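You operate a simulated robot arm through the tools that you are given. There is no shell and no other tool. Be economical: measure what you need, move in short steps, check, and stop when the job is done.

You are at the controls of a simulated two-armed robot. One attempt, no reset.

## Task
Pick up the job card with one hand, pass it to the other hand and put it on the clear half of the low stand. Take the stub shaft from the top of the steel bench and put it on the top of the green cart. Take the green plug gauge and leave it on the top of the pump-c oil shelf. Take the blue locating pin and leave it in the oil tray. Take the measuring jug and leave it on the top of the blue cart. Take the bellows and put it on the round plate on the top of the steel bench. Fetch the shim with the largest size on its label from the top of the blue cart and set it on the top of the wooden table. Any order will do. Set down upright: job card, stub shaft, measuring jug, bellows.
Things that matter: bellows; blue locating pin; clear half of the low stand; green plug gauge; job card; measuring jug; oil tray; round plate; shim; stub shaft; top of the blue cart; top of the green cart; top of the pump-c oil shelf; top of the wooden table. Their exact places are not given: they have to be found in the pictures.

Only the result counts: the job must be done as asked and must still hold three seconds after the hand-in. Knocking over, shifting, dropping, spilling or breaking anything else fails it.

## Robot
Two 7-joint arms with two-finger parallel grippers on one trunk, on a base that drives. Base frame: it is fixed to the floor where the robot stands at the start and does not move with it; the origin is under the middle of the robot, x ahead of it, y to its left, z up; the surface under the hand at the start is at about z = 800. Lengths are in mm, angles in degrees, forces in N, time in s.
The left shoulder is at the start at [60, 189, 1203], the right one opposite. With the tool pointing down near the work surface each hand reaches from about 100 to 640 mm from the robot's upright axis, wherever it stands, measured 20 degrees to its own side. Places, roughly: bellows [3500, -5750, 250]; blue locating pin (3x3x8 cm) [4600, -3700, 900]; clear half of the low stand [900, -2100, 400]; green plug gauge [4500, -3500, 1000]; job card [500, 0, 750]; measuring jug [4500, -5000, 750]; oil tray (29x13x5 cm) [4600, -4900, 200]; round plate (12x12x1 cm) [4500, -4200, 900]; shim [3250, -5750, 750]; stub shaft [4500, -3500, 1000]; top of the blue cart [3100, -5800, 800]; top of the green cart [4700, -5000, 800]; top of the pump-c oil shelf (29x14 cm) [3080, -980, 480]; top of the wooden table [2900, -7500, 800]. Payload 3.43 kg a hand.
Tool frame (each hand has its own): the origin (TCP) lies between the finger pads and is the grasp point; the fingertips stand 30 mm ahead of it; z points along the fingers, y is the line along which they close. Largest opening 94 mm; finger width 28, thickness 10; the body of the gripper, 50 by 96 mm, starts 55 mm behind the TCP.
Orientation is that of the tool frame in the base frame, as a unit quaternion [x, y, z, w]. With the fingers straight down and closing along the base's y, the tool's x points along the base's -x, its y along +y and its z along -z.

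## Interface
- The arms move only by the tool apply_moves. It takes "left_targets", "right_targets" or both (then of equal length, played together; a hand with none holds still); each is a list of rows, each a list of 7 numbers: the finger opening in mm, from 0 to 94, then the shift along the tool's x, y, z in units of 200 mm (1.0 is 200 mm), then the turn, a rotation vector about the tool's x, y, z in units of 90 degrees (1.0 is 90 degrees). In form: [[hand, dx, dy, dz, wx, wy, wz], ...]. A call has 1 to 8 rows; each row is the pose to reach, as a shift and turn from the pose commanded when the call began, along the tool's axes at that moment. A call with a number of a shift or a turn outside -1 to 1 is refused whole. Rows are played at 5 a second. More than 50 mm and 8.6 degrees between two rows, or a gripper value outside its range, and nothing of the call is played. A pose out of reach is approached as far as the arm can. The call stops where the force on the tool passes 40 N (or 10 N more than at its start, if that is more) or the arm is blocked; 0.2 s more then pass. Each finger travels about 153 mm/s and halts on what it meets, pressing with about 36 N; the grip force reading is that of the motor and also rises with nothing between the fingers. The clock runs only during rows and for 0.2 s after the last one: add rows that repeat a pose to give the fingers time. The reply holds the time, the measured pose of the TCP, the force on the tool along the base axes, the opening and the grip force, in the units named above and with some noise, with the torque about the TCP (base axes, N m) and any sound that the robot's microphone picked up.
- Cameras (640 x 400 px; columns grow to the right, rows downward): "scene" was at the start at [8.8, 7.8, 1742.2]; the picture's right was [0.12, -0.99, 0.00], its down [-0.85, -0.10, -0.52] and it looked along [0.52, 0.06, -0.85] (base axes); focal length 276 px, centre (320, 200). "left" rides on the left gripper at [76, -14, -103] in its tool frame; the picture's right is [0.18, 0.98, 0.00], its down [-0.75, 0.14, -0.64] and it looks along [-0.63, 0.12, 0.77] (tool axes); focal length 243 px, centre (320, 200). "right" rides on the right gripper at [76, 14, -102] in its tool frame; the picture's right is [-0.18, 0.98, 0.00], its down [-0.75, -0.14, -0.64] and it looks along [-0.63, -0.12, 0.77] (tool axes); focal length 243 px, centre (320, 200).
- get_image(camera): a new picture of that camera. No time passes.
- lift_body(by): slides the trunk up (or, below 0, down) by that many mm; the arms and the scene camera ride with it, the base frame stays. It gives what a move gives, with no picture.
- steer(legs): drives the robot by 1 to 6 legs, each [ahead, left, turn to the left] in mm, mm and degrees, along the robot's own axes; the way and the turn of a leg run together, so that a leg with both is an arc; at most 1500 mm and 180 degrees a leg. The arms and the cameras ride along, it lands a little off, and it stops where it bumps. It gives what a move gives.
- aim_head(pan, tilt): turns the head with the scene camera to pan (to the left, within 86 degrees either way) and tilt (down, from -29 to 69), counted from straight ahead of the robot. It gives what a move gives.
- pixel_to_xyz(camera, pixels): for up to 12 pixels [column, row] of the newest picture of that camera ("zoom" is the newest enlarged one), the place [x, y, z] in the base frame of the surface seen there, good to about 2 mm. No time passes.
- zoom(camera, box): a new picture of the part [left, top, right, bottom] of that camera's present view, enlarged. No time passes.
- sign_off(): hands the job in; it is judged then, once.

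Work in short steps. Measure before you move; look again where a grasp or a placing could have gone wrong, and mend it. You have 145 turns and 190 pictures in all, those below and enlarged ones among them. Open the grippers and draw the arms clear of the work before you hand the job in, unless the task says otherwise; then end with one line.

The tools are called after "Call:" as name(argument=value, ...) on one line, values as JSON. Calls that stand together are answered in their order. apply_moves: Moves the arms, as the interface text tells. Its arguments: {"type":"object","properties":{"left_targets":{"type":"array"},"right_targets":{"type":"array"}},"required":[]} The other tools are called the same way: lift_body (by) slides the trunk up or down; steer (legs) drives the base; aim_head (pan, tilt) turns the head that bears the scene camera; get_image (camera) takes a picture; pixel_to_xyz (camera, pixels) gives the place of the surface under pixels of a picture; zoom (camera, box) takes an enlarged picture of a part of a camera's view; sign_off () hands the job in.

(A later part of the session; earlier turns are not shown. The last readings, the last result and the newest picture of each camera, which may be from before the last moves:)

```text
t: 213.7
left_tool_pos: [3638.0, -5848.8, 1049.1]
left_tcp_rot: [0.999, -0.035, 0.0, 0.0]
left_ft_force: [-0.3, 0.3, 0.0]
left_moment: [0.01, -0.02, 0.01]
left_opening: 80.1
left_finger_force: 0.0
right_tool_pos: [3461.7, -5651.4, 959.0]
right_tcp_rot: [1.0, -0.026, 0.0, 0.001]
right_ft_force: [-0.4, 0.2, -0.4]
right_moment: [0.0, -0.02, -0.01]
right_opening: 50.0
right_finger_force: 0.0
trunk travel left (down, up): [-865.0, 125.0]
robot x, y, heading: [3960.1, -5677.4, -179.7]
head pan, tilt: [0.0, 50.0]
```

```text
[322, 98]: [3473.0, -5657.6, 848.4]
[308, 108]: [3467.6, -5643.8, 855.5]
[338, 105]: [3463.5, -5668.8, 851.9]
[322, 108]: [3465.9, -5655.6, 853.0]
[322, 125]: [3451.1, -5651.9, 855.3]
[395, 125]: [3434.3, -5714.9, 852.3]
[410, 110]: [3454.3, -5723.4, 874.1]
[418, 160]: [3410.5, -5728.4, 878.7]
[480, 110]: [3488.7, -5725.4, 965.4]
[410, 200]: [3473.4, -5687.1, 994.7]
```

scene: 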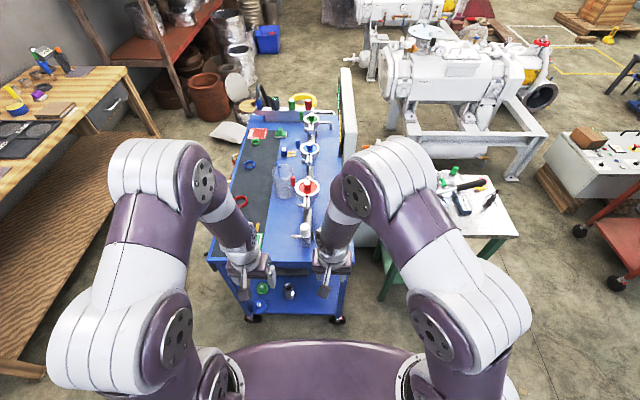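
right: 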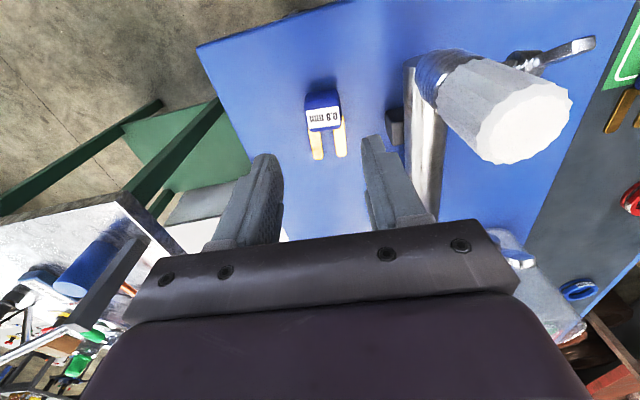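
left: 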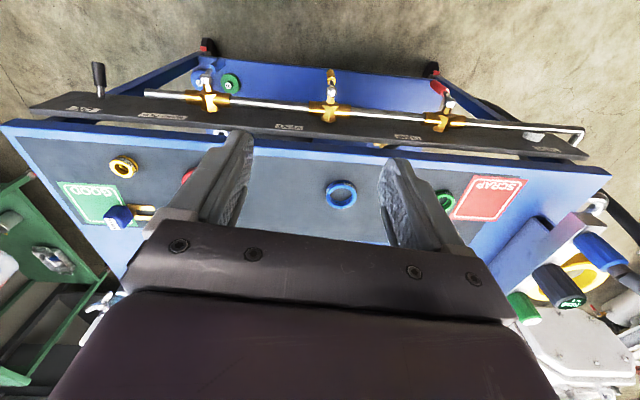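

Clearance to the bottle is about 20 mm. I descend onto the block, close, and lift 100.

Call:
apply_moves(right_targets=[[50, -0.014, 0.024, 0.2, 0, 0, 0], [50, -0.014, 0.024, 0.4, 0, 0, 0], [50, -0.014, 0.024, 0.515, 0, 0, 0], [50, -0.014, 0.024, 0.515, 0, 0, 0], [0, -0.014, 0.024, 0.515, 0, 0, 0], [0, -0.014, 0.024, 0.515, 0, 0, 0], [0, -0.014, 0.024, 0.515, 0, 0, 0]])

Call:
get_image(camera="right")

```text
t: 215.3
left_tool_pos: [3637.9, -5849.7, 1048.7]
left_tcp_rot: [0.999, -0.034, -0.001, 0.0]
left_ft_force: [0.2, 0.5, -0.2]
left_moment: [0.04, 0.01, 0.0]
left_opening: 79.9
left_finger_force: 0.1
right_tool_pos: [3457.6, -5655.6, 858.9]
right_tcp_rot: [1.0, -0.026, -0.001, 0.002]
right_ft_force: [-2.8, 0.3, 8.0]
right_moment: [0.07, 0.07, 0.0]
right_opening: 31.1
right_finger_force: 36.7
trunk travel left (down, up): [-865.0, 125.0]
robot x, y, heading: [3962.1, -5677.9, -179.9]
head pan, tilt: [0.0, 50.0]
```

```text
62 pictures are left
```

right: 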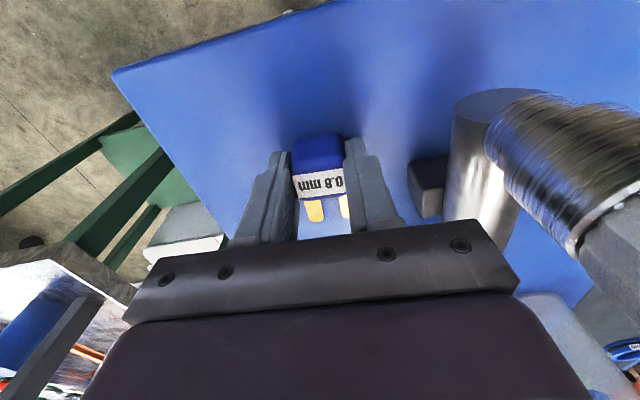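

The block is gripped (31 mm). I lift it 170 and pull the hand back towards the robot.

Call:
apply_moves(right_targets=[[0, 0, 0, -0.2, 0, 0, 0], [0, 0, 0, -0.4, 0, 0, 0], [0, 0, 0, -0.6, 0, 0, 0], [0, 0, 0, -0.8, 0, 0, 0], [0, 0.2, 0, -0.85, 0, 0, 0], [0, 0.4, 0, -0.85, 0, 0, 0], [0, 0.6, 0, -0.85, 0, 0, 0], [0, 0.8, 0, -0.85, 0, 0, 0]])

Call:
get_image(camera="right")

Call:
get_image(camera="left")

```text
t: 217.1
left_tool_pos: [3639.1, -5849.5, 1049.0]
left_tcp_rot: [0.999, -0.035, -0.002, 0.0]
left_ft_force: [-0.1, -0.5, -0.1]
left_moment: [0.0, 0.02, 0.0]
left_opening: 79.9
left_finger_force: 0.1
right_tool_pos: [3619.0, -5662.2, 1029.5]
right_tcp_rot: [1.0, -0.026, -0.001, 0.001]
right_ft_force: [0.2, 0.2, -0.9]
right_moment: [-0.03, 0.02, 0.01]
right_opening: 31.0
right_finger_force: 36.0
trunk travel left (down, up): [-865.0, 125.0]
robot x, y, heading: [3966.9, -5679.8, -179.9]
head pan, tilt: [0.0, 50.0]
```

```text
61 pictures are left
```

right: 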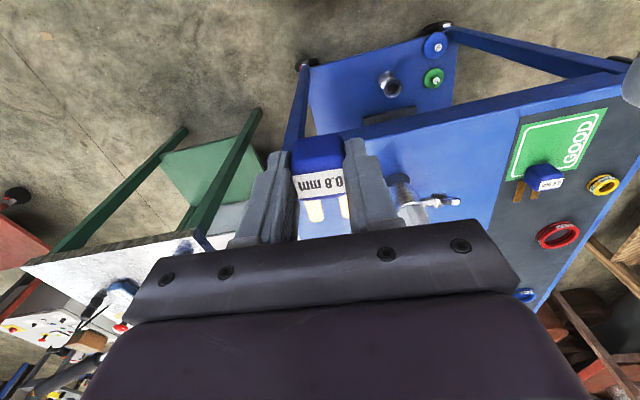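

```text
60 pictures are left
```

left: 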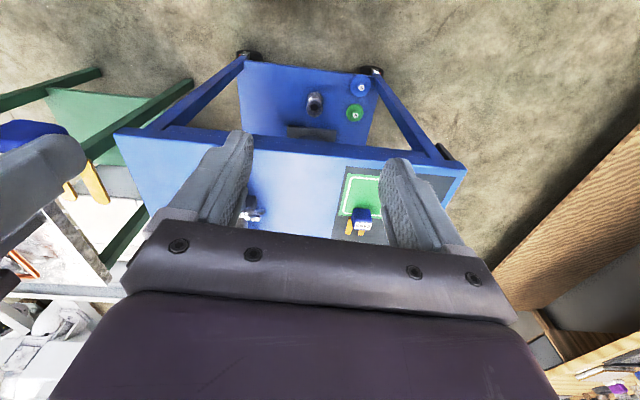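

The shim is held. Now the bellows with the left hand: I lower the trunk by 400 and tilt the left hand 45° forward.

Call:
lift_body(by=-400)

Call:
apply_moves(left_targets=[[80, 0, 0, 0, 0, -0.09, 0], [80, 0, 0, 0, 0, -0.18, 0], [80, 0, 0, 0, 0, -0.27, 0], [80, 0, 0, 0, 0, -0.36, 0], [80, 0, 0, 0, 0, -0.45, 0], [80, 0, 0, 0, 0, -0.5, 0]])

Call:
lift_body(by=-280)

Call:
get_image(camera="left")

Call:
get_image(camera="scene")

```text
t: 220.9
left_tool_pos: [3639.0, -5850.1, 647.9]
left_tcp_rot: [0.999, -0.035, -0.001, 0.0]
left_ft_force: [-0.5, -0.4, 0.0]
left_moment: [-0.01, -0.01, 0.0]
left_opening: 79.9
left_finger_force: 0.1
right_tool_pos: [3616.4, -5660.7, 629.3]
right_tcp_rot: [1.0, -0.026, 0.0, 0.001]
right_ft_force: [0.1, -0.3, -1.3]
right_moment: [-0.03, -0.02, 0.03]
right_opening: 31.1
right_finger_force: 35.8
trunk travel left (down, up): [-465.0, 525.0]
robot x, y, heading: [3964.0, -5676.2, -179.8]
head pan, tilt: [0.0, 50.0]
```

```text
t: 222.3
left_tool_pos: [3623.7, -5849.9, 657.3]
left_tcp_rot: [0.916, -0.032, -0.4, -0.014]
left_ft_force: [-0.2, -0.3, -0.6]
left_moment: [-0.01, 0.0, -0.01]
left_opening: 80.1
left_finger_force: 0.0
right_tool_pos: [3618.0, -5661.5, 628.7]
right_tcp_rot: [1.0, -0.027, 0.001, 0.001]
right_ft_force: [-1.3, -0.5, -0.6]
right_moment: [0.0, -0.02, 0.03]
right_opening: 31.0
right_finger_force: 36.0
trunk travel left (down, up): [-465.0, 525.0]
robot x, y, heading: [3963.3, -5679.9, -180.0]
head pan, tilt: [0.0, 50.0]
```

```text
t: 225.2
left_tool_pos: [3624.4, -5848.5, 376.0]
left_tcp_rot: [0.916, -0.032, -0.4, -0.014]
left_ft_force: [-0.5, -0.1, 0.5]
left_moment: [-0.02, 0.0, 0.04]
left_opening: 80.3
left_finger_force: 0.0
right_tool_pos: [3617.6, -5662.1, 348.2]
right_tcp_rot: [1.0, -0.026, -0.001, 0.001]
right_ft_force: [-0.3, -0.1, -0.3]
right_moment: [-0.01, 0.02, 0.02]
right_opening: 31.0
right_finger_force: 35.9
trunk travel left (down, up): [-185.0, 805.0]
robot x, y, heading: [3965.0, -5677.1, -179.9]
head pan, tilt: [0.0, 50.0]
```

```text
59 pictures are left
```

left: 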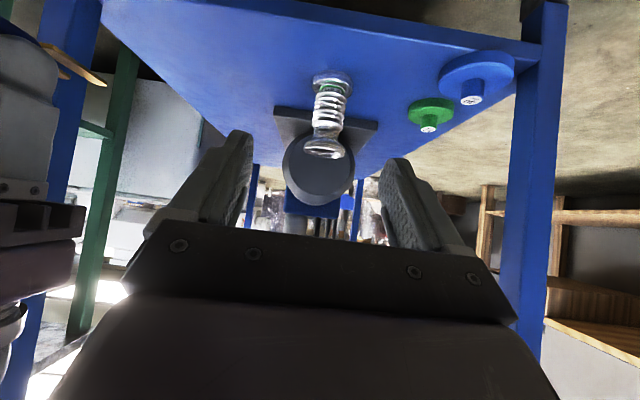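

```text
58 pictures are left
```

scene: 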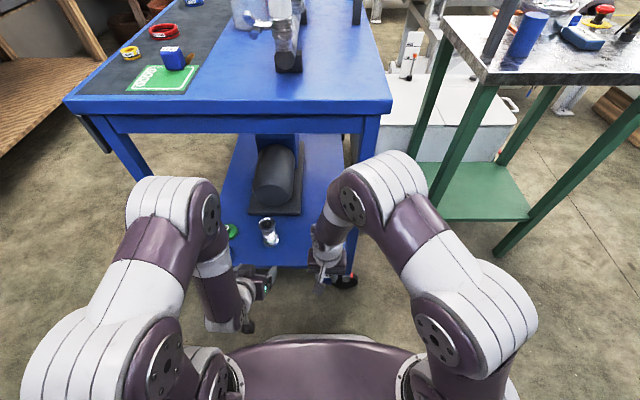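

I zoom in on the bellows and measure it.

Call:
zoom(camera="left", box=[270, 50, 400, 180])

Call:
pixel_to_xyz(camera="left", pixels=[[332, 78], [316, 82], [350, 85], [330, 100], [328, 115], [326, 130], [326, 146], [308, 148], [345, 152], [326, 158], [300, 90]])

Call:
pixel_to_xyz(camera="scene", pixels=[[269, 222], [262, 222], [276, 222], [270, 232], [273, 243], [285, 248], [262, 255]])

```text
3.08 times, centred on (335, 115) of left
```

zoom: 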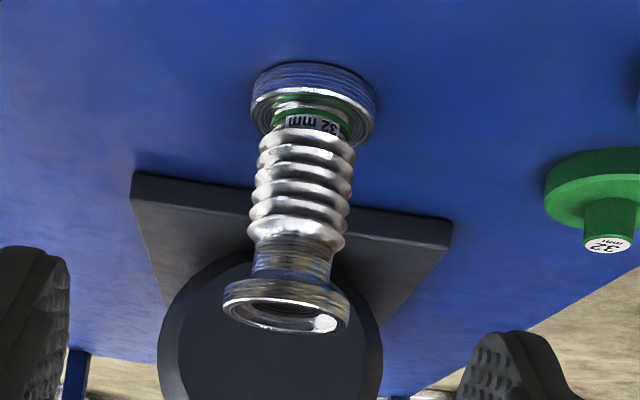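

```text
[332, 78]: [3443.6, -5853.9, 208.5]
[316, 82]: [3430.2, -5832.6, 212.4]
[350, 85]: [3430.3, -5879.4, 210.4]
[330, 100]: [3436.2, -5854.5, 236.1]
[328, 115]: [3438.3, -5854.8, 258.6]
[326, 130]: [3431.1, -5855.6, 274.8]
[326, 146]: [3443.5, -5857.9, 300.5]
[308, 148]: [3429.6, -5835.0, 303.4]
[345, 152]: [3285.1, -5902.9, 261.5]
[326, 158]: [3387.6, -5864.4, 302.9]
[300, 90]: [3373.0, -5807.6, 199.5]
```

```text
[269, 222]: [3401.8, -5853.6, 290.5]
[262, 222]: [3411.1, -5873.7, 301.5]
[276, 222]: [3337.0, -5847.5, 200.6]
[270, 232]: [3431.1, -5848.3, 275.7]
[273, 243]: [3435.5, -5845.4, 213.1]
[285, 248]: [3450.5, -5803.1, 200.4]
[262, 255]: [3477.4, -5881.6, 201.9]
```

The bellows stands at (3420,-5855), z 200–303, flanges 46 mm wide. I move the left hand to its approach pose, 80 mm back along the fingers.

Call:
apply_moves(left_targets=[[80, -0.057, 0.0255, 0.183, 0, 0, 0], [80, -0.114, 0.051, 0.366, 0, 0, 0], [80, -0.171, 0.0765, 0.549, 0, 0, 0], [80, -0.228, 0.102, 0.7325, 0, 0, 0], [80, -0.228, 0.102, 0.7325, 0, 0, 0]])

Call:
get_image(camera="left")

```text
t: 226.4
left_tool_pos: [3501.6, -5862.6, 298.5]
left_tcp_rot: [0.923, -0.032, -0.383, -0.013]
left_ft_force: [0.3, -0.5, 0.2]
left_moment: [0.02, -0.01, 0.01]
left_opening: 80.2
left_finger_force: 0.0
right_tool_pos: [3617.7, -5661.6, 348.8]
right_tcp_rot: [1.0, -0.026, 0.001, 0.001]
right_ft_force: [0.5, -0.6, -1.2]
right_moment: [0.03, -0.01, 0.02]
right_opening: 30.7
right_finger_force: 36.1
trunk travel left (down, up): [-185.0, 805.0]
robot x, y, heading: [3966.2, -5674.7, -179.9]
head pan, tilt: [0.0, 50.0]
```

```text
56 pictures are left
```

left: 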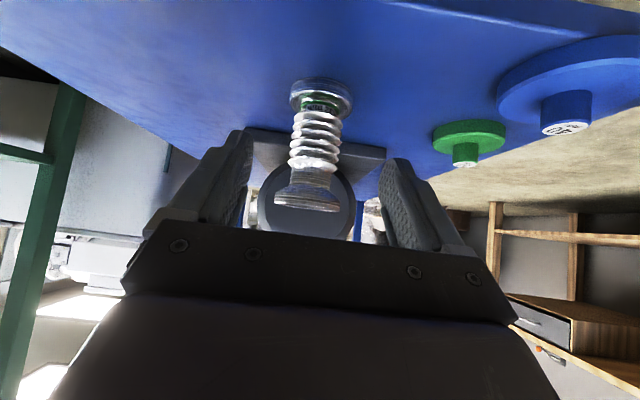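

Close to plan; bellows is centred between the fingers. I advance to (3426,-5855,256) and close.

Call:
apply_moves(left_targets=[[80, -0.06, -0.006, 0.15, 0, 0, 0], [80, -0.118, -0.012, 0.3, 0, 0, 0], [80, -0.118, -0.012, 0.419, 0, 0, 0], [80, -0.118, -0.012, 0.419, 0, 0, 0], [0, -0.118, -0.012, 0.419, 0, 0, 0], [0, -0.118, -0.012, 0.419, 0, 0, 0], [0, -0.118, -0.012, 0.419, 0, 0, 0]])

Call:
get_image(camera="left")

Call:
zoom(camera="scene", box=[200, 190, 340, 290])

```text
t: 228.0
left_tool_pos: [3426.1, -5855.6, 254.7]
left_tcp_rot: [0.923, -0.032, -0.384, -0.013]
left_ft_force: [-1.1, -0.6, 0.5]
left_moment: [0.06, 0.08, 0.07]
left_opening: 48.4
left_finger_force: 35.5
right_tool_pos: [3617.5, -5660.8, 349.8]
right_tcp_rot: [1.0, -0.025, 0.0, 0.0]
right_ft_force: [-0.3, -1.3, -0.4]
right_moment: [-0.06, 0.0, 0.01]
right_opening: 30.8
right_finger_force: 36.3
trunk travel left (down, up): [-185.0, 805.0]
robot x, y, heading: [3963.4, -5676.1, -180.2]
head pan, tilt: [0.0, 50.0]
```

```text
55 pictures are left
```

left: 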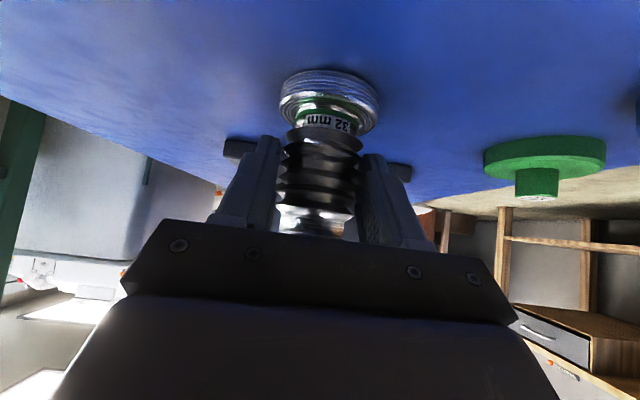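

```text
4.00 times, centred on (270, 240) of scene
```

zoom: 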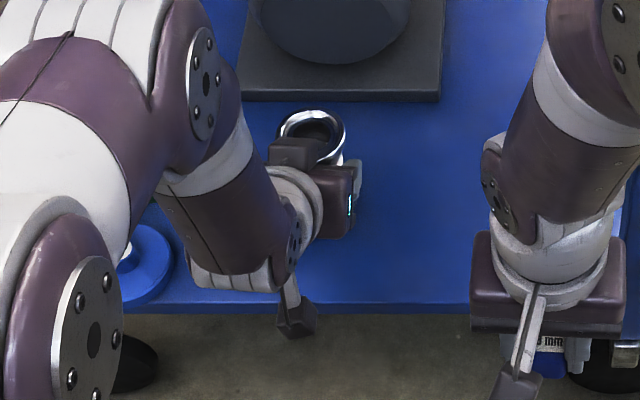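

Bellows gripped. I lift 60 and draw it out of the cart.

Call:
apply_moves(left_targets=[[0, -0.106, 0, -0.106, 0, 0, 0], [0, -0.212, 0, -0.212, 0, 0, 0], [0, -0.08, -0.013, -0.345, 0, 0, 0], [0, 0.053, -0.026, -0.477, 0, 0, 0], [0, 0.186, -0.039, -0.61, 0, 0, 0], [0, 0.318, -0.052, -0.742, 0, 0, 0]])

Call:
get_image(camera="left")

```text
t: 229.4
left_tool_pos: [3573.6, -5855.1, 315.2]
left_tcp_rot: [0.923, -0.033, -0.384, -0.013]
left_ft_force: [0.9, 0.6, -2.8]
left_moment: [0.0, -0.01, 0.04]
left_opening: 48.3
left_finger_force: 36.1
right_tool_pos: [3617.2, -5661.9, 349.2]
right_tcp_rot: [1.0, -0.026, 0.0, 0.001]
right_ft_force: [-0.9, 0.6, -0.1]
right_moment: [-0.01, -0.01, 0.0]
right_opening: 30.9
right_finger_force: 36.1
trunk travel left (down, up): [-185.0, 805.0]
robot x, y, heading: [3962.3, -5676.3, -179.7]
head pan, tilt: [0.0, 50.0]
```

```text
53 pictures are left
```

left: 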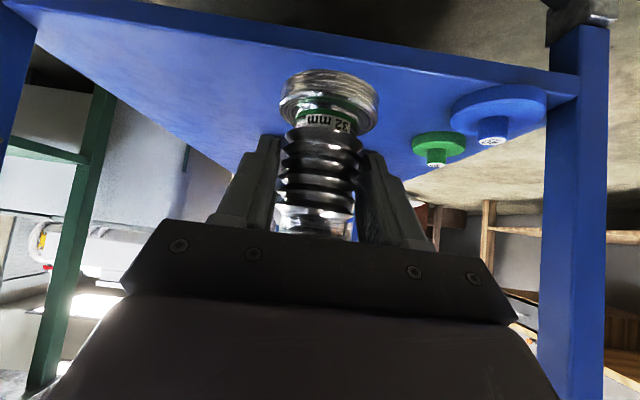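

The bellows is out, held upright. I back off, raise the trunk, then drive to the wooden table.

Call:
steer(legs=[[-90, 0, 0]])

Call:
lift_body(by=400)

Call:
lift_body(by=300)

Call:
steer(legs=[[0, 900, 0], [800, 0, 0], [0, 0, 90]])

Call:
aim_head(pan=0, tilt=45)

Call:
get_image(camera="scene")

```text
t: 230.5
left_tool_pos: [3665.6, -5855.7, 314.7]
left_tcp_rot: [0.923, -0.031, -0.383, -0.013]
left_ft_force: [-0.1, -0.1, -3.2]
left_moment: [-0.02, -0.04, -0.03]
left_opening: 48.6
left_finger_force: 35.9
right_tool_pos: [3708.7, -5662.4, 349.5]
right_tcp_rot: [1.0, -0.025, 0.001, 0.001]
right_ft_force: [-0.7, 0.0, -0.8]
right_moment: [0.0, -0.01, -0.02]
right_opening: 30.7
right_finger_force: 36.1
trunk travel left (down, up): [-185.0, 805.0]
robot x, y, heading: [4054.5, -5677.7, -179.6]
head pan, tilt: [0.0, 50.0]
```

```text
t: 234.3
left_tool_pos: [3666.5, -5856.4, 714.8]
left_tcp_rot: [0.923, -0.032, -0.382, -0.013]
left_ft_force: [1.2, -0.4, -2.2]
left_moment: [-0.02, -0.04, -0.01]
left_opening: 48.3
left_finger_force: 36.2
right_tool_pos: [3708.2, -5661.6, 749.8]
right_tcp_rot: [1.0, -0.024, 0.0, 0.0]
right_ft_force: [0.8, -0.2, -0.2]
right_moment: [-0.02, 0.01, 0.01]
right_opening: 30.9
right_finger_force: 36.2
trunk travel left (down, up): [-585.0, 405.0]
robot x, y, heading: [4056.7, -5677.7, -179.7]
head pan, tilt: [0.0, 50.0]
```

```text
t: 237.3
left_tool_pos: [3666.5, -5856.6, 1015.7]
left_tcp_rot: [0.924, -0.032, -0.382, -0.013]
left_ft_force: [-0.2, -0.2, -3.6]
left_moment: [0.0, -0.04, -0.01]
left_opening: 47.9
left_finger_force: 36.4
right_tool_pos: [3709.3, -5660.7, 1050.0]
right_tcp_rot: [1.0, -0.026, 0.0, 0.001]
right_ft_force: [0.1, 0.2, -0.7]
right_moment: [-0.01, 0.0, 0.04]
right_opening: 31.0
right_finger_force: 36.2
trunk travel left (down, up): [-885.0, 105.0]
robot x, y, heading: [4060.0, -5679.3, -179.6]
head pan, tilt: [0.0, 50.0]
```

```text
t: 249.9
left_tool_pos: [3456.5, -6986.2, 1015.0]
left_tcp_rot: [0.664, 0.642, -0.274, 0.266]
left_ft_force: [0.1, -0.5, -1.8]
left_moment: [0.04, -0.03, 0.0]
left_opening: 47.1
left_finger_force: 35.8
right_tool_pos: [3260.6, -6950.2, 1049.7]
right_tcp_rot: [0.712, 0.702, 0.0, 0.0]
right_ft_force: [-0.1, -0.1, -0.3]
right_moment: [-0.03, 0.02, -0.01]
right_opening: 31.0
right_finger_force: 35.7
trunk travel left (down, up): [-885.0, 105.0]
robot x, y, heading: [3265.9, -6605.5, -87.5]
head pan, tilt: [0.0, 50.0]
```

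```text
t: 250.5
left_tool_pos: [3456.3, -6985.8, 1015.6]
left_tcp_rot: [0.664, 0.642, -0.275, 0.267]
left_ft_force: [-0.8, 0.6, -2.1]
left_moment: [0.04, 0.0, -0.04]
left_opening: 46.6
left_finger_force: 35.6
right_tool_pos: [3260.9, -6950.0, 1048.3]
right_tcp_rot: [0.713, 0.702, 0.0, 0.001]
right_ft_force: [-0.2, 0.4, -0.2]
right_moment: [0.0, 0.01, 0.02]
right_opening: 30.8
right_finger_force: 35.7
trunk travel left (down, up): [-885.0, 105.0]
robot x, y, heading: [3261.7, -6602.0, -87.8]
head pan, tilt: [0.0, 45.0]
```

```text
52 pictures are left
```

scene: 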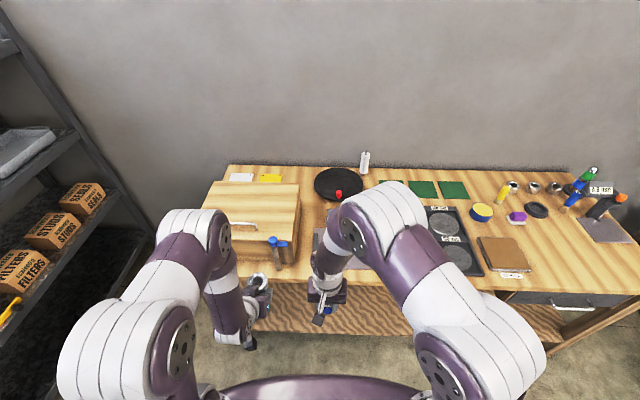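

I look with the right camera at the table under the shim hand, and check the bellows.

Call:
get_image(camera="right")

Call:
get_image(camera="left")

```text
51 pictures are left
```

right: 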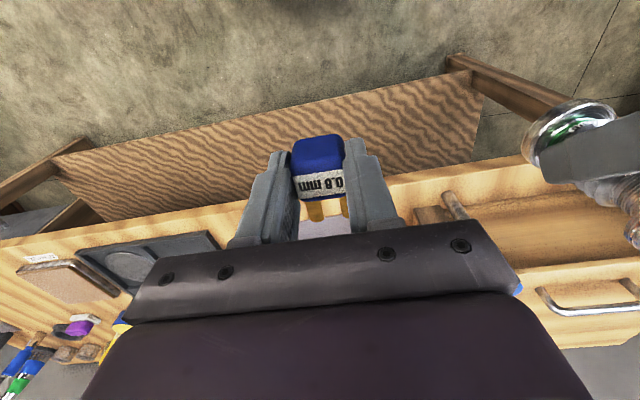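

```text
50 pictures are left
```

left: 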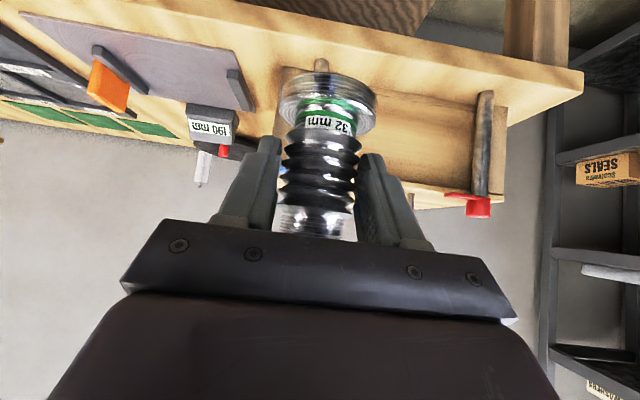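

Bellows is steady. I measure free table areas: (555,255), (565,265), (440,285), and neighbours.

Call:
pixel_to_xyz(camera="scene", pixels=[[555, 250], [560, 270], [530, 262], [590, 245], [545, 230], [520, 275], [630, 262], [488, 270], [615, 205], [240, 270], [510, 290], [500, 220]])

Call:
zoom(camera="scene", box=[400, 150, 640, 330])

```text
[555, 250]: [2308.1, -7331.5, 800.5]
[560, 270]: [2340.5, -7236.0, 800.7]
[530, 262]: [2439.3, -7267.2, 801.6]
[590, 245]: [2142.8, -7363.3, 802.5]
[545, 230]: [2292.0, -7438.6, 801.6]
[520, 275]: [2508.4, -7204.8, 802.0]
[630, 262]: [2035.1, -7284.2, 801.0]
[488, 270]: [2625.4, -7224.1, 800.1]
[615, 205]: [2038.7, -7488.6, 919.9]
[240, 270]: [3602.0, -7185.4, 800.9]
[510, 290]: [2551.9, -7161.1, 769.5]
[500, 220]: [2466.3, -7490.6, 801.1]
```

```text
2.22 times, centred on (520, 240) of scene
```

zoom: 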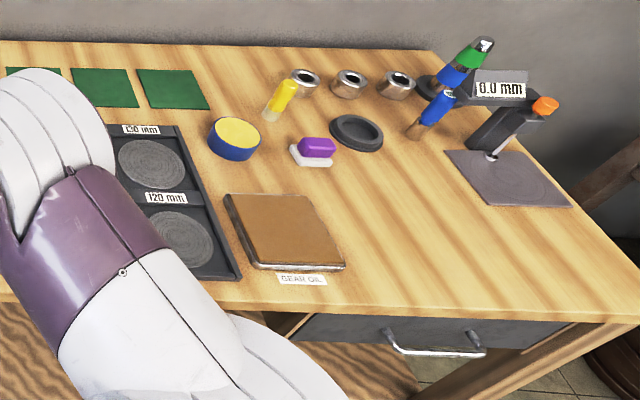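

The area around (2310,-7290) is free. I strafe right 930 and go ahead 100.

Call:
steer(legs=[[0, -930, -2], [100, 0, 0]])

Call:
get_image(camera="scene")

```text
t: 256.1
left_tool_pos: [2512.5, -7102.6, 1016.7]
left_tcp_rot: [0.684, 0.621, -0.284, 0.259]
left_ft_force: [0.5, 0.4, -2.4]
left_moment: [0.04, 0.0, -0.01]
left_opening: 47.0
left_finger_force: 36.3
right_tool_pos: [2320.2, -7052.8, 1049.1]
right_tcp_rot: [0.735, 0.678, 0.001, 0.001]
right_ft_force: [-0.5, -1.0, -0.8]
right_moment: [0.02, -0.01, -0.01]
right_opening: 31.1
right_finger_force: 36.2
trunk travel left (down, up): [-885.0, 105.0]
robot x, y, heading: [2349.3, -6709.0, -91.6]
head pan, tilt: [0.0, 45.0]
```

```text
48 pictures are left
```

scene: 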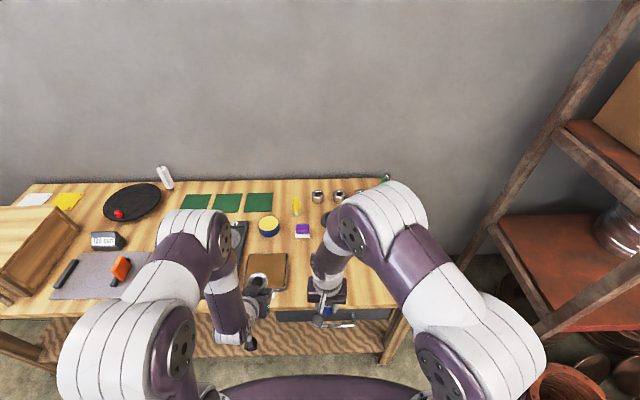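

I move the shim hand forward 200 and down 120, then look.

Call:
apply_moves(right_targets=[[0, -0.2, 0.006, 0, 0, 0, 0], [0, -0.4, 0.012, 0, 0, 0, 0], [0, -0.6, 0.018, 0, 0, 0, 0], [0, -0.8, 0.024, 0, 0, 0, 0], [0, -1.0, 0.03, 0, 0, 0, 0], [0, -1.0, 0.03, 0.2, 0, 0, 0], [0, -1.0, 0.03, 0.4, 0, 0, 0], [0, -1.0, 0.03, 0.6, 0, 0, 0]])

Call:
get_image(camera="right")

```text
t: 257.9
left_tool_pos: [2513.8, -7103.7, 1014.8]
left_tcp_rot: [0.684, 0.621, -0.283, 0.257]
left_ft_force: [-0.4, 0.3, -1.7]
left_moment: [0.03, 0.01, -0.01]
left_opening: 47.0
left_finger_force: 35.7
right_tool_pos: [2311.5, -7257.2, 927.9]
right_tcp_rot: [0.735, 0.678, 0.002, 0.002]
right_ft_force: [0.5, 0.3, -1.1]
right_moment: [0.05, 0.01, -0.01]
right_opening: 30.8
right_finger_force: 36.3
trunk travel left (down, up): [-885.0, 105.0]
robot x, y, heading: [2344.8, -6704.4, -91.5]
head pan, tilt: [0.0, 45.0]
```

```text
47 pictures are left
```

right: 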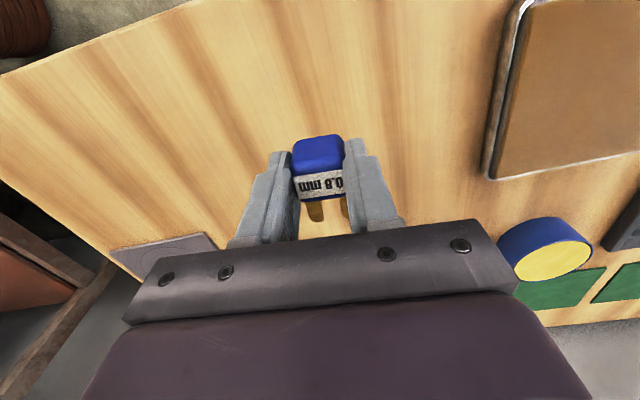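

The spot is clear. I descend to contact in small final steps.

Call:
apply_moves(right_targets=[[0, 0, 0, 0.2, 0, 0, 0], [0, 0, 0, 0.4, 0, 0, 0], [0, 0, 0, 0.43, 0, 0, 0], [0, 0, 0, 0.445, 0, 0, 0], [0, 0, 0, 0.455, 0, 0, 0], [0, 0, 0, 0.455, 0, 0, 0]])

```text
t: 259.3
left_tool_pos: [2514.2, -7102.0, 1016.5]
left_tcp_rot: [0.684, 0.62, -0.284, 0.259]
left_ft_force: [0.7, 0.3, -3.1]
left_moment: [0.06, 0.05, -0.02]
left_opening: 46.6
left_finger_force: 36.0
right_tool_pos: [2312.7, -7253.2, 839.4]
right_tcp_rot: [0.735, 0.678, 0.0, 0.001]
right_ft_force: [0.0, 1.8, 3.8]
right_moment: [0.02, 0.08, -0.03]
right_opening: 30.9
right_finger_force: 35.5
trunk travel left (down, up): [-885.0, 105.0]
robot x, y, heading: [2349.1, -6704.7, -91.6]
head pan, tilt: [0.0, 45.0]
```

Contact. I open the hand and rise.

Call:
apply_moves(right_targets=[[50, 0, 0, 0, 0, 0, 0], [60, 0, 0, 0, 0, 0, 0], [60, 0, 0, -0.2, 0, 0, 0], [60, 0, 0, -0.4, 0, 0, 0], [60, 0, 0, -0.6, 0, 0, 0], [60, 0, 0, -0.8, 0, 0, 0], [60, 0.2, 0, -0.9, 0, 0, 0], [60, 0.4, 0, -0.9, 0, 0, 0]])

Call:
get_image(camera="right")

Call:
get_image(camera="left")

```text
t: 261.1
left_tool_pos: [2514.4, -7102.5, 1015.0]
left_tcp_rot: [0.684, 0.62, -0.285, 0.257]
left_ft_force: [0.1, 0.0, -2.2]
left_moment: [-0.01, 0.01, 0.02]
left_opening: 46.7
left_finger_force: 35.8
right_tool_pos: [2319.7, -7174.2, 1021.5]
right_tcp_rot: [0.734, 0.679, 0.0, 0.0]
right_ft_force: [-0.6, -0.5, -0.6]
right_moment: [-0.02, 0.02, 0.02]
right_opening: 60.3
right_finger_force: 0.0
trunk travel left (down, up): [-885.0, 105.0]
robot x, y, heading: [2343.5, -6709.8, -91.7]
head pan, tilt: [0.0, 45.0]
```

```text
46 pictures are left
```

right: 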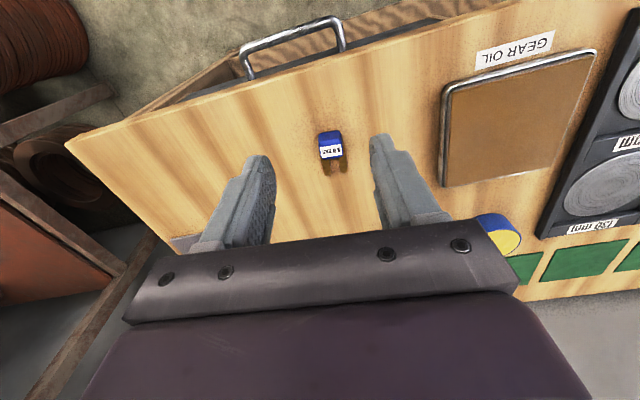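

```text
45 pictures are left
```

left: 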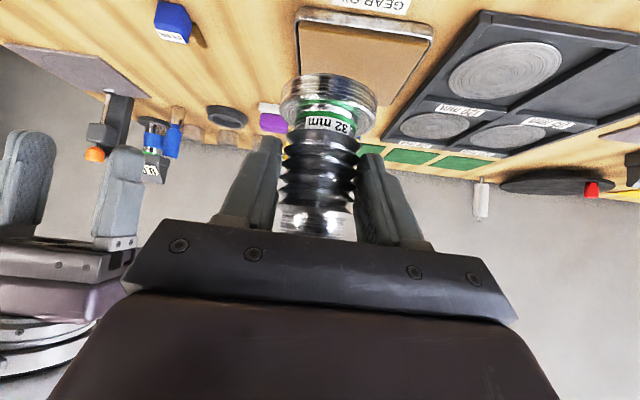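

The shim lies on the table with its label up. I drive back towards the steel bench with the bellows.

Call:
steer(legs=[[-130, 0, 1.6], [0, 780, 0], [0, 770, 0], [0, 0, 90]])

Call:
aim_head(pan=0, tilt=50)

```text
t: 273.8
left_tool_pos: [4276.0, -6378.6, 1015.1]
left_tcp_rot: [0.005, 0.924, -0.002, 0.382]
left_ft_force: [-0.2, -0.1, -3.4]
left_moment: [0.02, 0.04, -0.03]
left_opening: 45.8
left_finger_force: 36.2
right_tool_pos: [4366.4, -6565.2, 1020.6]
right_tcp_rot: [-0.003, 1.0, 0.001, 0.0]
right_ft_force: [0.0, -0.3, 1.1]
right_moment: [-0.02, 0.01, -0.01]
right_opening: 60.1
right_finger_force: 0.0
trunk travel left (down, up): [-885.0, 105.0]
robot x, y, heading: [3895.3, -6575.0, 3.2]
head pan, tilt: [0.0, 45.0]
```

```text
t: 274.5
left_tool_pos: [4276.1, -6376.5, 1015.0]
left_tcp_rot: [0.005, 0.924, -0.002, 0.382]
left_ft_force: [1.1, 0.6, -3.2]
left_moment: [0.03, 0.07, 0.04]
left_opening: 45.7
left_finger_force: 36.1
right_tool_pos: [4364.2, -6565.1, 1019.9]
right_tcp_rot: [-0.003, 1.0, 0.001, 0.0]
right_ft_force: [-0.5, 0.1, 0.5]
right_moment: [0.0, 0.02, 0.01]
right_opening: 59.9
right_finger_force: 0.1
trunk travel left (down, up): [-885.0, 105.0]
robot x, y, heading: [3899.2, -6579.2, 3.7]
head pan, tilt: [0.0, 50.0]
```

I correct the heading and strafe left along to the bench's right end.

Call:
steer(legs=[[0, 0, -3.7], [0, 1100, 0], [0, 1090, 0]])

Call:
get_image(camera="left")

Call:
get_image(camera="scene")

```text
t: 285.8
left_tool_pos: [4253.5, -4194.0, 1015.3]
left_tcp_rot: [0.011, 0.924, -0.004, 0.383]
left_ft_force: [0.0, -0.6, -3.3]
left_moment: [0.04, 0.03, -0.04]
left_opening: 45.2
left_finger_force: 36.1
right_tool_pos: [4340.8, -4382.1, 1022.0]
right_tcp_rot: [0.003, 1.0, 0.001, 0.0]
right_ft_force: [-0.4, -0.5, -0.2]
right_moment: [-0.01, -0.01, -0.01]
right_opening: 59.9
right_finger_force: 0.0
trunk travel left (down, up): [-885.0, 105.0]
robot x, y, heading: [3869.7, -4385.8, 3.0]
head pan, tilt: [0.0, 50.0]
```

```text
44 pictures are left
```

left: 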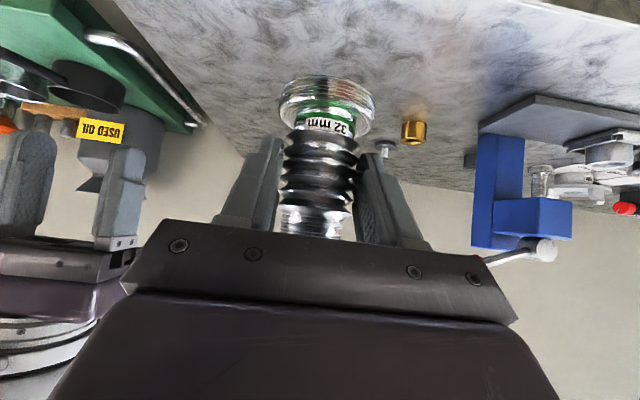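

```text
43 pictures are left
```

scene: 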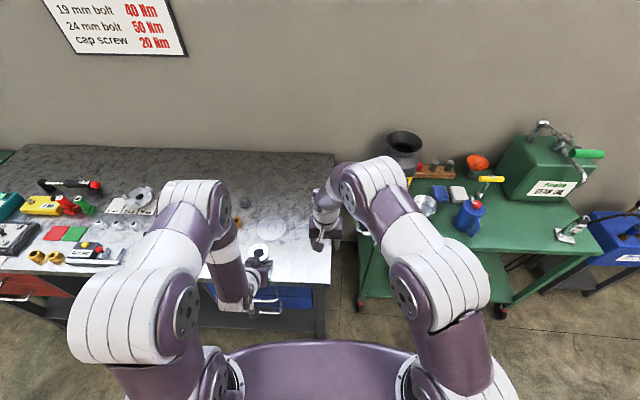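

I measure the round plate at (272,228).

Call:
zoom(camera="scene", box=[220, 190, 340, 290])

Call:
pixel_to_xyz(camera="zoom", pixels=[[200, 210], [355, 210], [275, 145], [275, 285], [275, 210], [180, 250], [180, 300], [160, 340], [260, 310]])

```text
4.00 times, centred on (280, 240) of scene
```

zoom: 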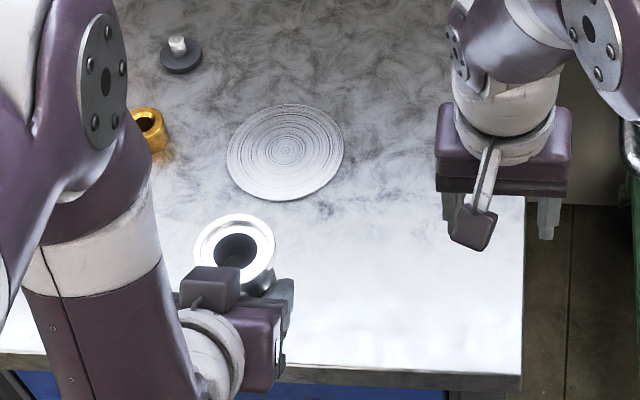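

```text
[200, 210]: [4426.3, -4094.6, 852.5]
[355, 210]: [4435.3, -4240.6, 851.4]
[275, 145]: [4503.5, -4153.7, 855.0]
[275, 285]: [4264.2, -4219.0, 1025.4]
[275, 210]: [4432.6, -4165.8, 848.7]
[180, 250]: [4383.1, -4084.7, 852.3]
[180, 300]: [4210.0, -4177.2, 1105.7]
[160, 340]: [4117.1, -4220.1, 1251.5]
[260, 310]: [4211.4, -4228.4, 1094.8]
```

I query the plate's exact edges and centre.

Call:
pixel_to_xyz(camera="zoom", pixels=[[230, 152], [341, 148], [287, 106], [278, 197], [285, 150], [235, 215], [235, 240], [205, 240], [270, 240]])

```text
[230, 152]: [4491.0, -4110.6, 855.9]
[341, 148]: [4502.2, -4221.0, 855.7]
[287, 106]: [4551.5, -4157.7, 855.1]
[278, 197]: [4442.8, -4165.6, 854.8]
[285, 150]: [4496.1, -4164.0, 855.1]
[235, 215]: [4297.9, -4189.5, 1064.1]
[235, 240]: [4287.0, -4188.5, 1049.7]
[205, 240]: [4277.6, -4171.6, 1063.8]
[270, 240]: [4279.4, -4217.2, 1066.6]
```

I check the bellows' tilt in the hand by measuring its bottom flange in the left picture.

Call:
pixel_to_xyz(camera="left", pixels=[[328, 82], [283, 98], [374, 108], [328, 95], [328, 125], [318, 160], [318, 185], [312, 225], [285, 222], [345, 228]])

Call:
zoom(camera="left", box=[240, 50, 420, 250])

```text
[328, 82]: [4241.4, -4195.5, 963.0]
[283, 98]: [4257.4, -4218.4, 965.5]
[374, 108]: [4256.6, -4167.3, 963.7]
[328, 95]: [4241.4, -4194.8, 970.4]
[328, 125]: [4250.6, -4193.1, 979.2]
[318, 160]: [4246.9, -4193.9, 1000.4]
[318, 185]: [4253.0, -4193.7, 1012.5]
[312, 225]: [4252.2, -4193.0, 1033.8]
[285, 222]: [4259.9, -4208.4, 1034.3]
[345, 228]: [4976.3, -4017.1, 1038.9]
```

```text
2.00 times, centred on (330, 150) of left
```

zoom: 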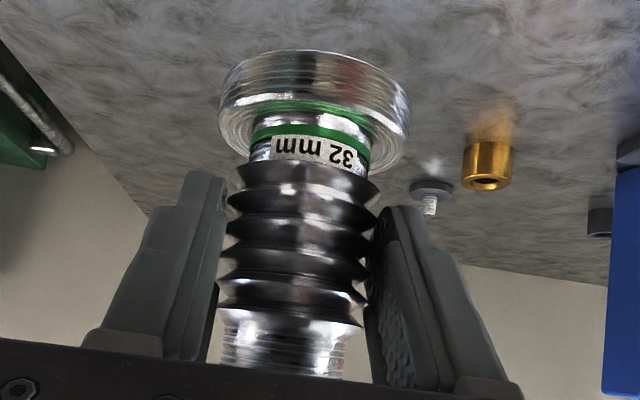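

Bellows' axis is about 16 mm ahead of the TCP, nearly upright. I drive 80 ahead.

Call:
steer(legs=[[80, 20, 0]])

```text
t: 286.8
left_tool_pos: [4329.0, -4170.3, 1016.4]
left_tcp_rot: [0.008, 0.924, -0.002, 0.383]
left_ft_force: [0.0, 0.6, -2.4]
left_moment: [0.0, 0.05, 0.01]
left_opening: 45.6
left_finger_force: 35.9
right_tool_pos: [4416.7, -4358.6, 1022.0]
right_tcp_rot: [0.002, 1.0, 0.0, 0.001]
right_ft_force: [0.0, -0.3, -0.3]
right_moment: [-0.02, -0.01, 0.0]
right_opening: 59.9
right_finger_force: 0.1
trunk travel left (down, up): [-885.0, 105.0]
robot x, y, heading: [3946.7, -4362.3, 2.9]
head pan, tilt: [0.0, 50.0]
```

The left hand goes forward over the plate, then down 80.

Call:
apply_moves(left_targets=[[0, -0.134, 0.01, 0.134, 0, 0, 0], [0, -0.268, 0.02, 0.269, 0, 0, 0], [0, -0.403, 0.03, 0.403, 0, 0, 0], [0, -0.537, 0.04, 0.5375, 0, 0, 0], [0, -0.44, 0.04, 0.634, 0, 0, 0], [0, -0.347, 0.04, 0.727, 0, 0, 0], [0, -0.254, 0.04, 0.82, 0, 0, 0]])

Call:
get_image(camera="left")

Call:
get_image(camera="scene")

```text
t: 288.4
left_tool_pos: [4482.3, -4163.5, 934.8]
left_tcp_rot: [0.01, 0.924, -0.004, 0.383]
left_ft_force: [-0.2, 0.9, -2.2]
left_moment: [0.02, 0.02, 0.02]
left_opening: 45.4
left_finger_force: 35.7
right_tool_pos: [4418.2, -4357.2, 1021.0]
right_tcp_rot: [0.002, 1.0, 0.0, 0.0]
right_ft_force: [-0.1, -0.3, 0.5]
right_moment: [-0.01, -0.01, -0.01]
right_opening: 60.2
right_finger_force: 0.2
trunk travel left (down, up): [-885.0, 105.0]
robot x, y, heading: [3948.9, -4365.1, 3.1]
head pan, tilt: [0.0, 50.0]
```

```text
40 pictures are left
```

left: 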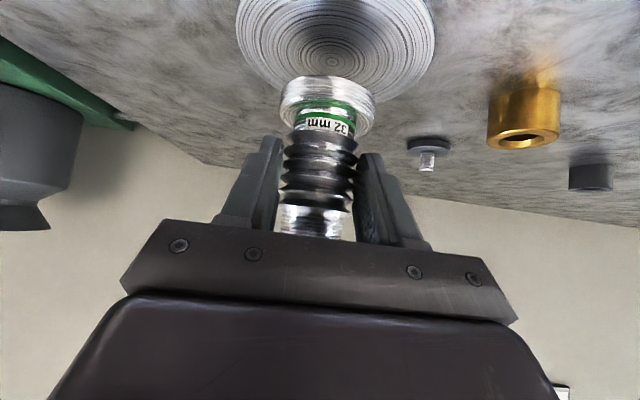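

```text
39 pictures are left
```

scene: 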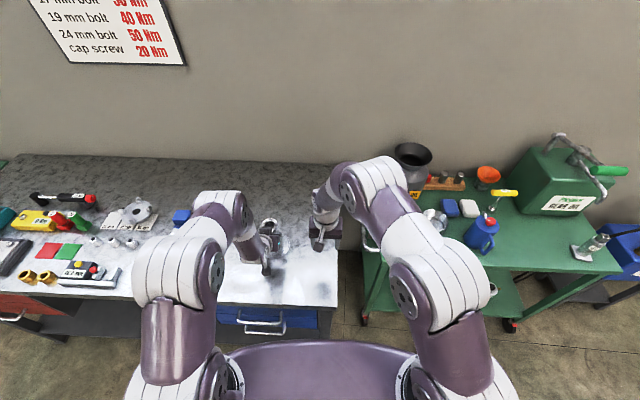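

The hand camera looks horizontally here (upside down). I check the flange against the plate's edges numerically.

Call:
pixel_to_xyz(camera="left", pixels=[[240, 30], [432, 40], [334, 60], [328, 82], [283, 100], [373, 108], [328, 92], [318, 165]])

Call:
zoom(camera="scene", box=[220, 195, 340, 290])

```text
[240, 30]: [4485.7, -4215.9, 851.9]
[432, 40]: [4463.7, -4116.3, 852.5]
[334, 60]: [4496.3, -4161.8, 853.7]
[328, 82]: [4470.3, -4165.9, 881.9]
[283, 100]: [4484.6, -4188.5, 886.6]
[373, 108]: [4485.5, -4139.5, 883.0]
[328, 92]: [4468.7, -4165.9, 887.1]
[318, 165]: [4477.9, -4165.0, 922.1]
```

```text
4.21 times, centred on (280, 242) of scene
```

zoom: 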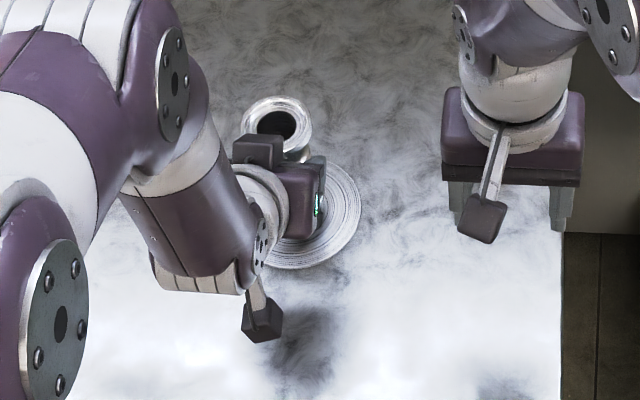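

The flange is centred on the plate to within 3 mm and about 25 mm above it. I descend slowly to contact.

Call:
apply_moves(left_targets=[[0, 0.04, 0, 0.04, 0, 0, 0], [0, 0.078, 0, 0.078, 0, 0, 0], [0, 0.085, 0, 0.085, 0, 0, 0], [0, 0.09, 0, 0.09, 0, 0, 0], [0, 0.0955, 0, 0.0955, 0, 0, 0], [0, 0.0955, 0, 0.0955, 0, 0, 0]])

Call:
get_image(camera="left")

```text
t: 289.8
left_tool_pos: [4482.1, -4164.1, 910.2]
left_tcp_rot: [0.009, 0.923, -0.004, 0.384]
left_ft_force: [-0.4, 1.9, 6.7]
left_moment: [0.11, -0.27, 0.08]
left_opening: 45.2
left_finger_force: 36.4
right_tool_pos: [4417.4, -4357.5, 1022.1]
right_tcp_rot: [0.002, 1.0, 0.001, 0.0]
right_ft_force: [-0.7, 0.0, -0.3]
right_moment: [-0.01, 0.01, 0.01]
right_opening: 59.9
right_finger_force: 0.1
trunk travel left (down, up): [-885.0, 105.0]
robot x, y, heading: [3948.0, -4367.6, 2.9]
head pan, tilt: [0.0, 50.0]
```

```text
37 pictures are left
```

left: 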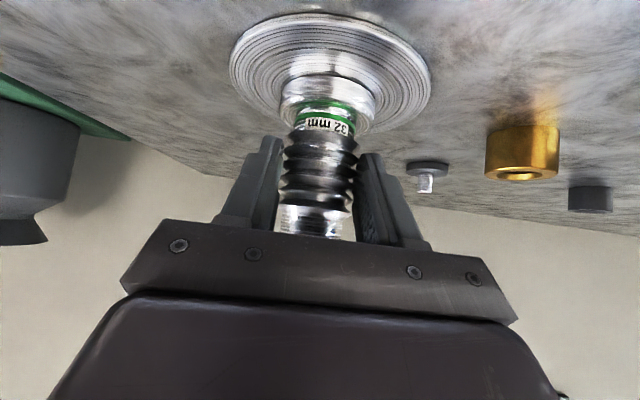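

Contact. I press slightly, open, hold, then withdraw along the fingers.

Call:
apply_moves(left_targets=[[0, 0.005, 0, 0.005, 0, 0, 0], [60, 0.005, 0, 0.005, 0, 0, 0], [80, 0.005, 0, 0.005, 0, 0, 0], [80, 0.005, 0, 0.005, 0, 0, 0], [80, 0, 0, -0.2, 0, 0, 0], [80, 0, 0, -0.4, 0, 0, 0], [80, 0, 0, -0.6, 0, 0, 0], [80, 0, 0, -0.8, 0, 0, 0]])

Call:
get_image(camera="left")

Call:
zoom(camera="scene", box=[220, 195, 340, 290])

```text
t: 291.6
left_tool_pos: [4368.1, -4162.4, 1023.1]
left_tcp_rot: [0.009, 0.923, -0.003, 0.384]
left_ft_force: [-1.0, -0.1, 0.6]
left_moment: [-0.01, -0.01, -0.01]
left_opening: 79.9
left_finger_force: 0.1
right_tool_pos: [4416.4, -4358.2, 1022.2]
right_tcp_rot: [0.001, 1.0, 0.001, 0.001]
right_ft_force: [-0.2, -0.4, -0.5]
right_moment: [0.01, -0.03, 0.01]
right_opening: 59.9
right_finger_force: 0.1
trunk travel left (down, up): [-885.0, 105.0]
robot x, y, heading: [3944.5, -4362.1, 3.0]
head pan, tilt: [0.0, 50.0]
```

```text
36 pictures are left
```

left: 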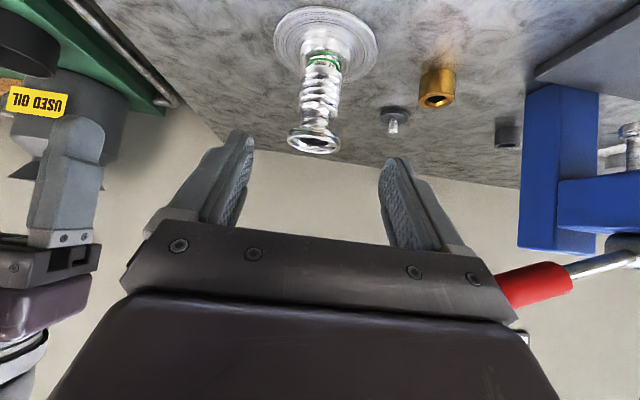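

```text
4.21 times, centred on (280, 242) of scene
```

zoom: 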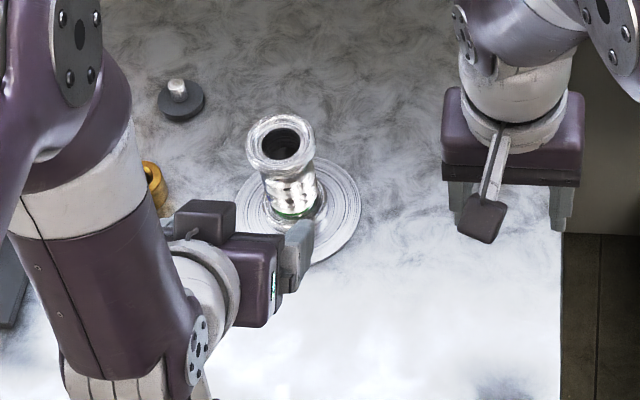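

The bellows stands on the plate. Next the green plug gauge: I raise the trunk, back off, and drive left along the bench.

Call:
lift_body(by=100)

Call:
steer(legs=[[-230, 0, -3], [0, 960, 0], [230, 0, 0]])

Call:
get_image(camera="right")

```text
t: 292.9
left_tool_pos: [4369.5, -4162.7, 1122.2]
left_tcp_rot: [0.01, 0.924, -0.004, 0.383]
left_ft_force: [-0.7, 0.6, 0.4]
left_moment: [0.01, 0.0, 0.02]
left_opening: 79.9
left_finger_force: 0.1
right_tool_pos: [4417.8, -4357.7, 1122.2]
right_tcp_rot: [0.001, 1.0, 0.001, 0.0]
right_ft_force: [-0.5, 0.1, 0.3]
right_moment: [0.0, 0.0, 0.01]
right_opening: 59.9
right_finger_force: 0.1
trunk travel left (down, up): [-985.0, 5.0]
robot x, y, heading: [3945.1, -4361.6, 2.8]
head pan, tilt: [0.0, 50.0]
```

```text
t: 300.6
left_tool_pos: [4387.8, -3242.1, 1122.5]
left_tcp_rot: [0.037, 0.923, -0.014, 0.383]
left_ft_force: [-1.1, 0.1, 0.0]
left_moment: [-0.01, 0.03, -0.02]
left_opening: 79.8
left_finger_force: 0.0
right_tool_pos: [4424.3, -3441.7, 1121.6]
right_tcp_rot: [0.031, 1.0, 0.001, 0.001]
right_ft_force: [0.4, -0.5, 0.5]
right_moment: [0.0, 0.03, -0.04]
right_opening: 60.2
right_finger_force: 0.1
trunk travel left (down, up): [-985.0, 5.0]
robot x, y, heading: [3958.8, -3419.2, -0.5]
head pan, tilt: [0.0, 50.0]
```

```text
34 pictures are left
```

right: 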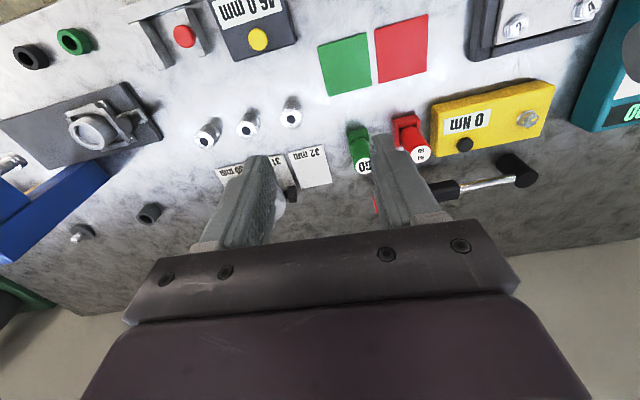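

I measure both gauges precisely.

Call:
zoom(camera="right", box=[320, 90, 470, 200])

Call:
pixel_to_xyz(camera="zoom", pixels=[[160, 160], [130, 175], [210, 165], [180, 220], [165, 250], [200, 310], [365, 150], [340, 130], [410, 140], [400, 200], [430, 265], [325, 160]])

```text
3.64 times, centred on (395, 145) of right
```

zoom: 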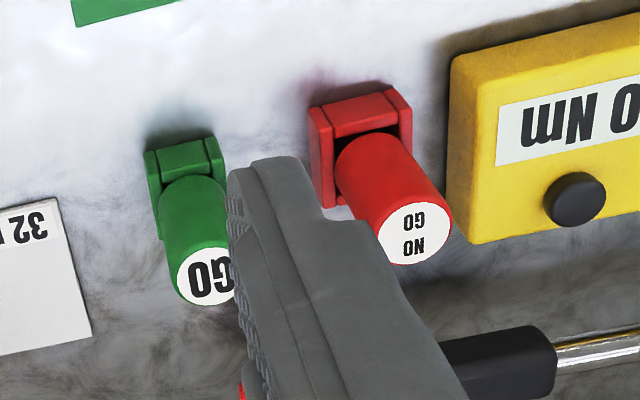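

```text
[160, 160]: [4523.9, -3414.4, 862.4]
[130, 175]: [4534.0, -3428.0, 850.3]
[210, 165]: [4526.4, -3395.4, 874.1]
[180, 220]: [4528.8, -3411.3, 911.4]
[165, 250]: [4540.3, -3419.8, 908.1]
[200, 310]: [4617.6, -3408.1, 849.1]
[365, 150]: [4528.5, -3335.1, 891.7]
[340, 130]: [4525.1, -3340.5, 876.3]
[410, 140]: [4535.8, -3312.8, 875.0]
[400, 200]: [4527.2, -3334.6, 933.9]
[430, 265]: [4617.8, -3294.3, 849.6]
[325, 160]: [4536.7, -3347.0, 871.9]
```

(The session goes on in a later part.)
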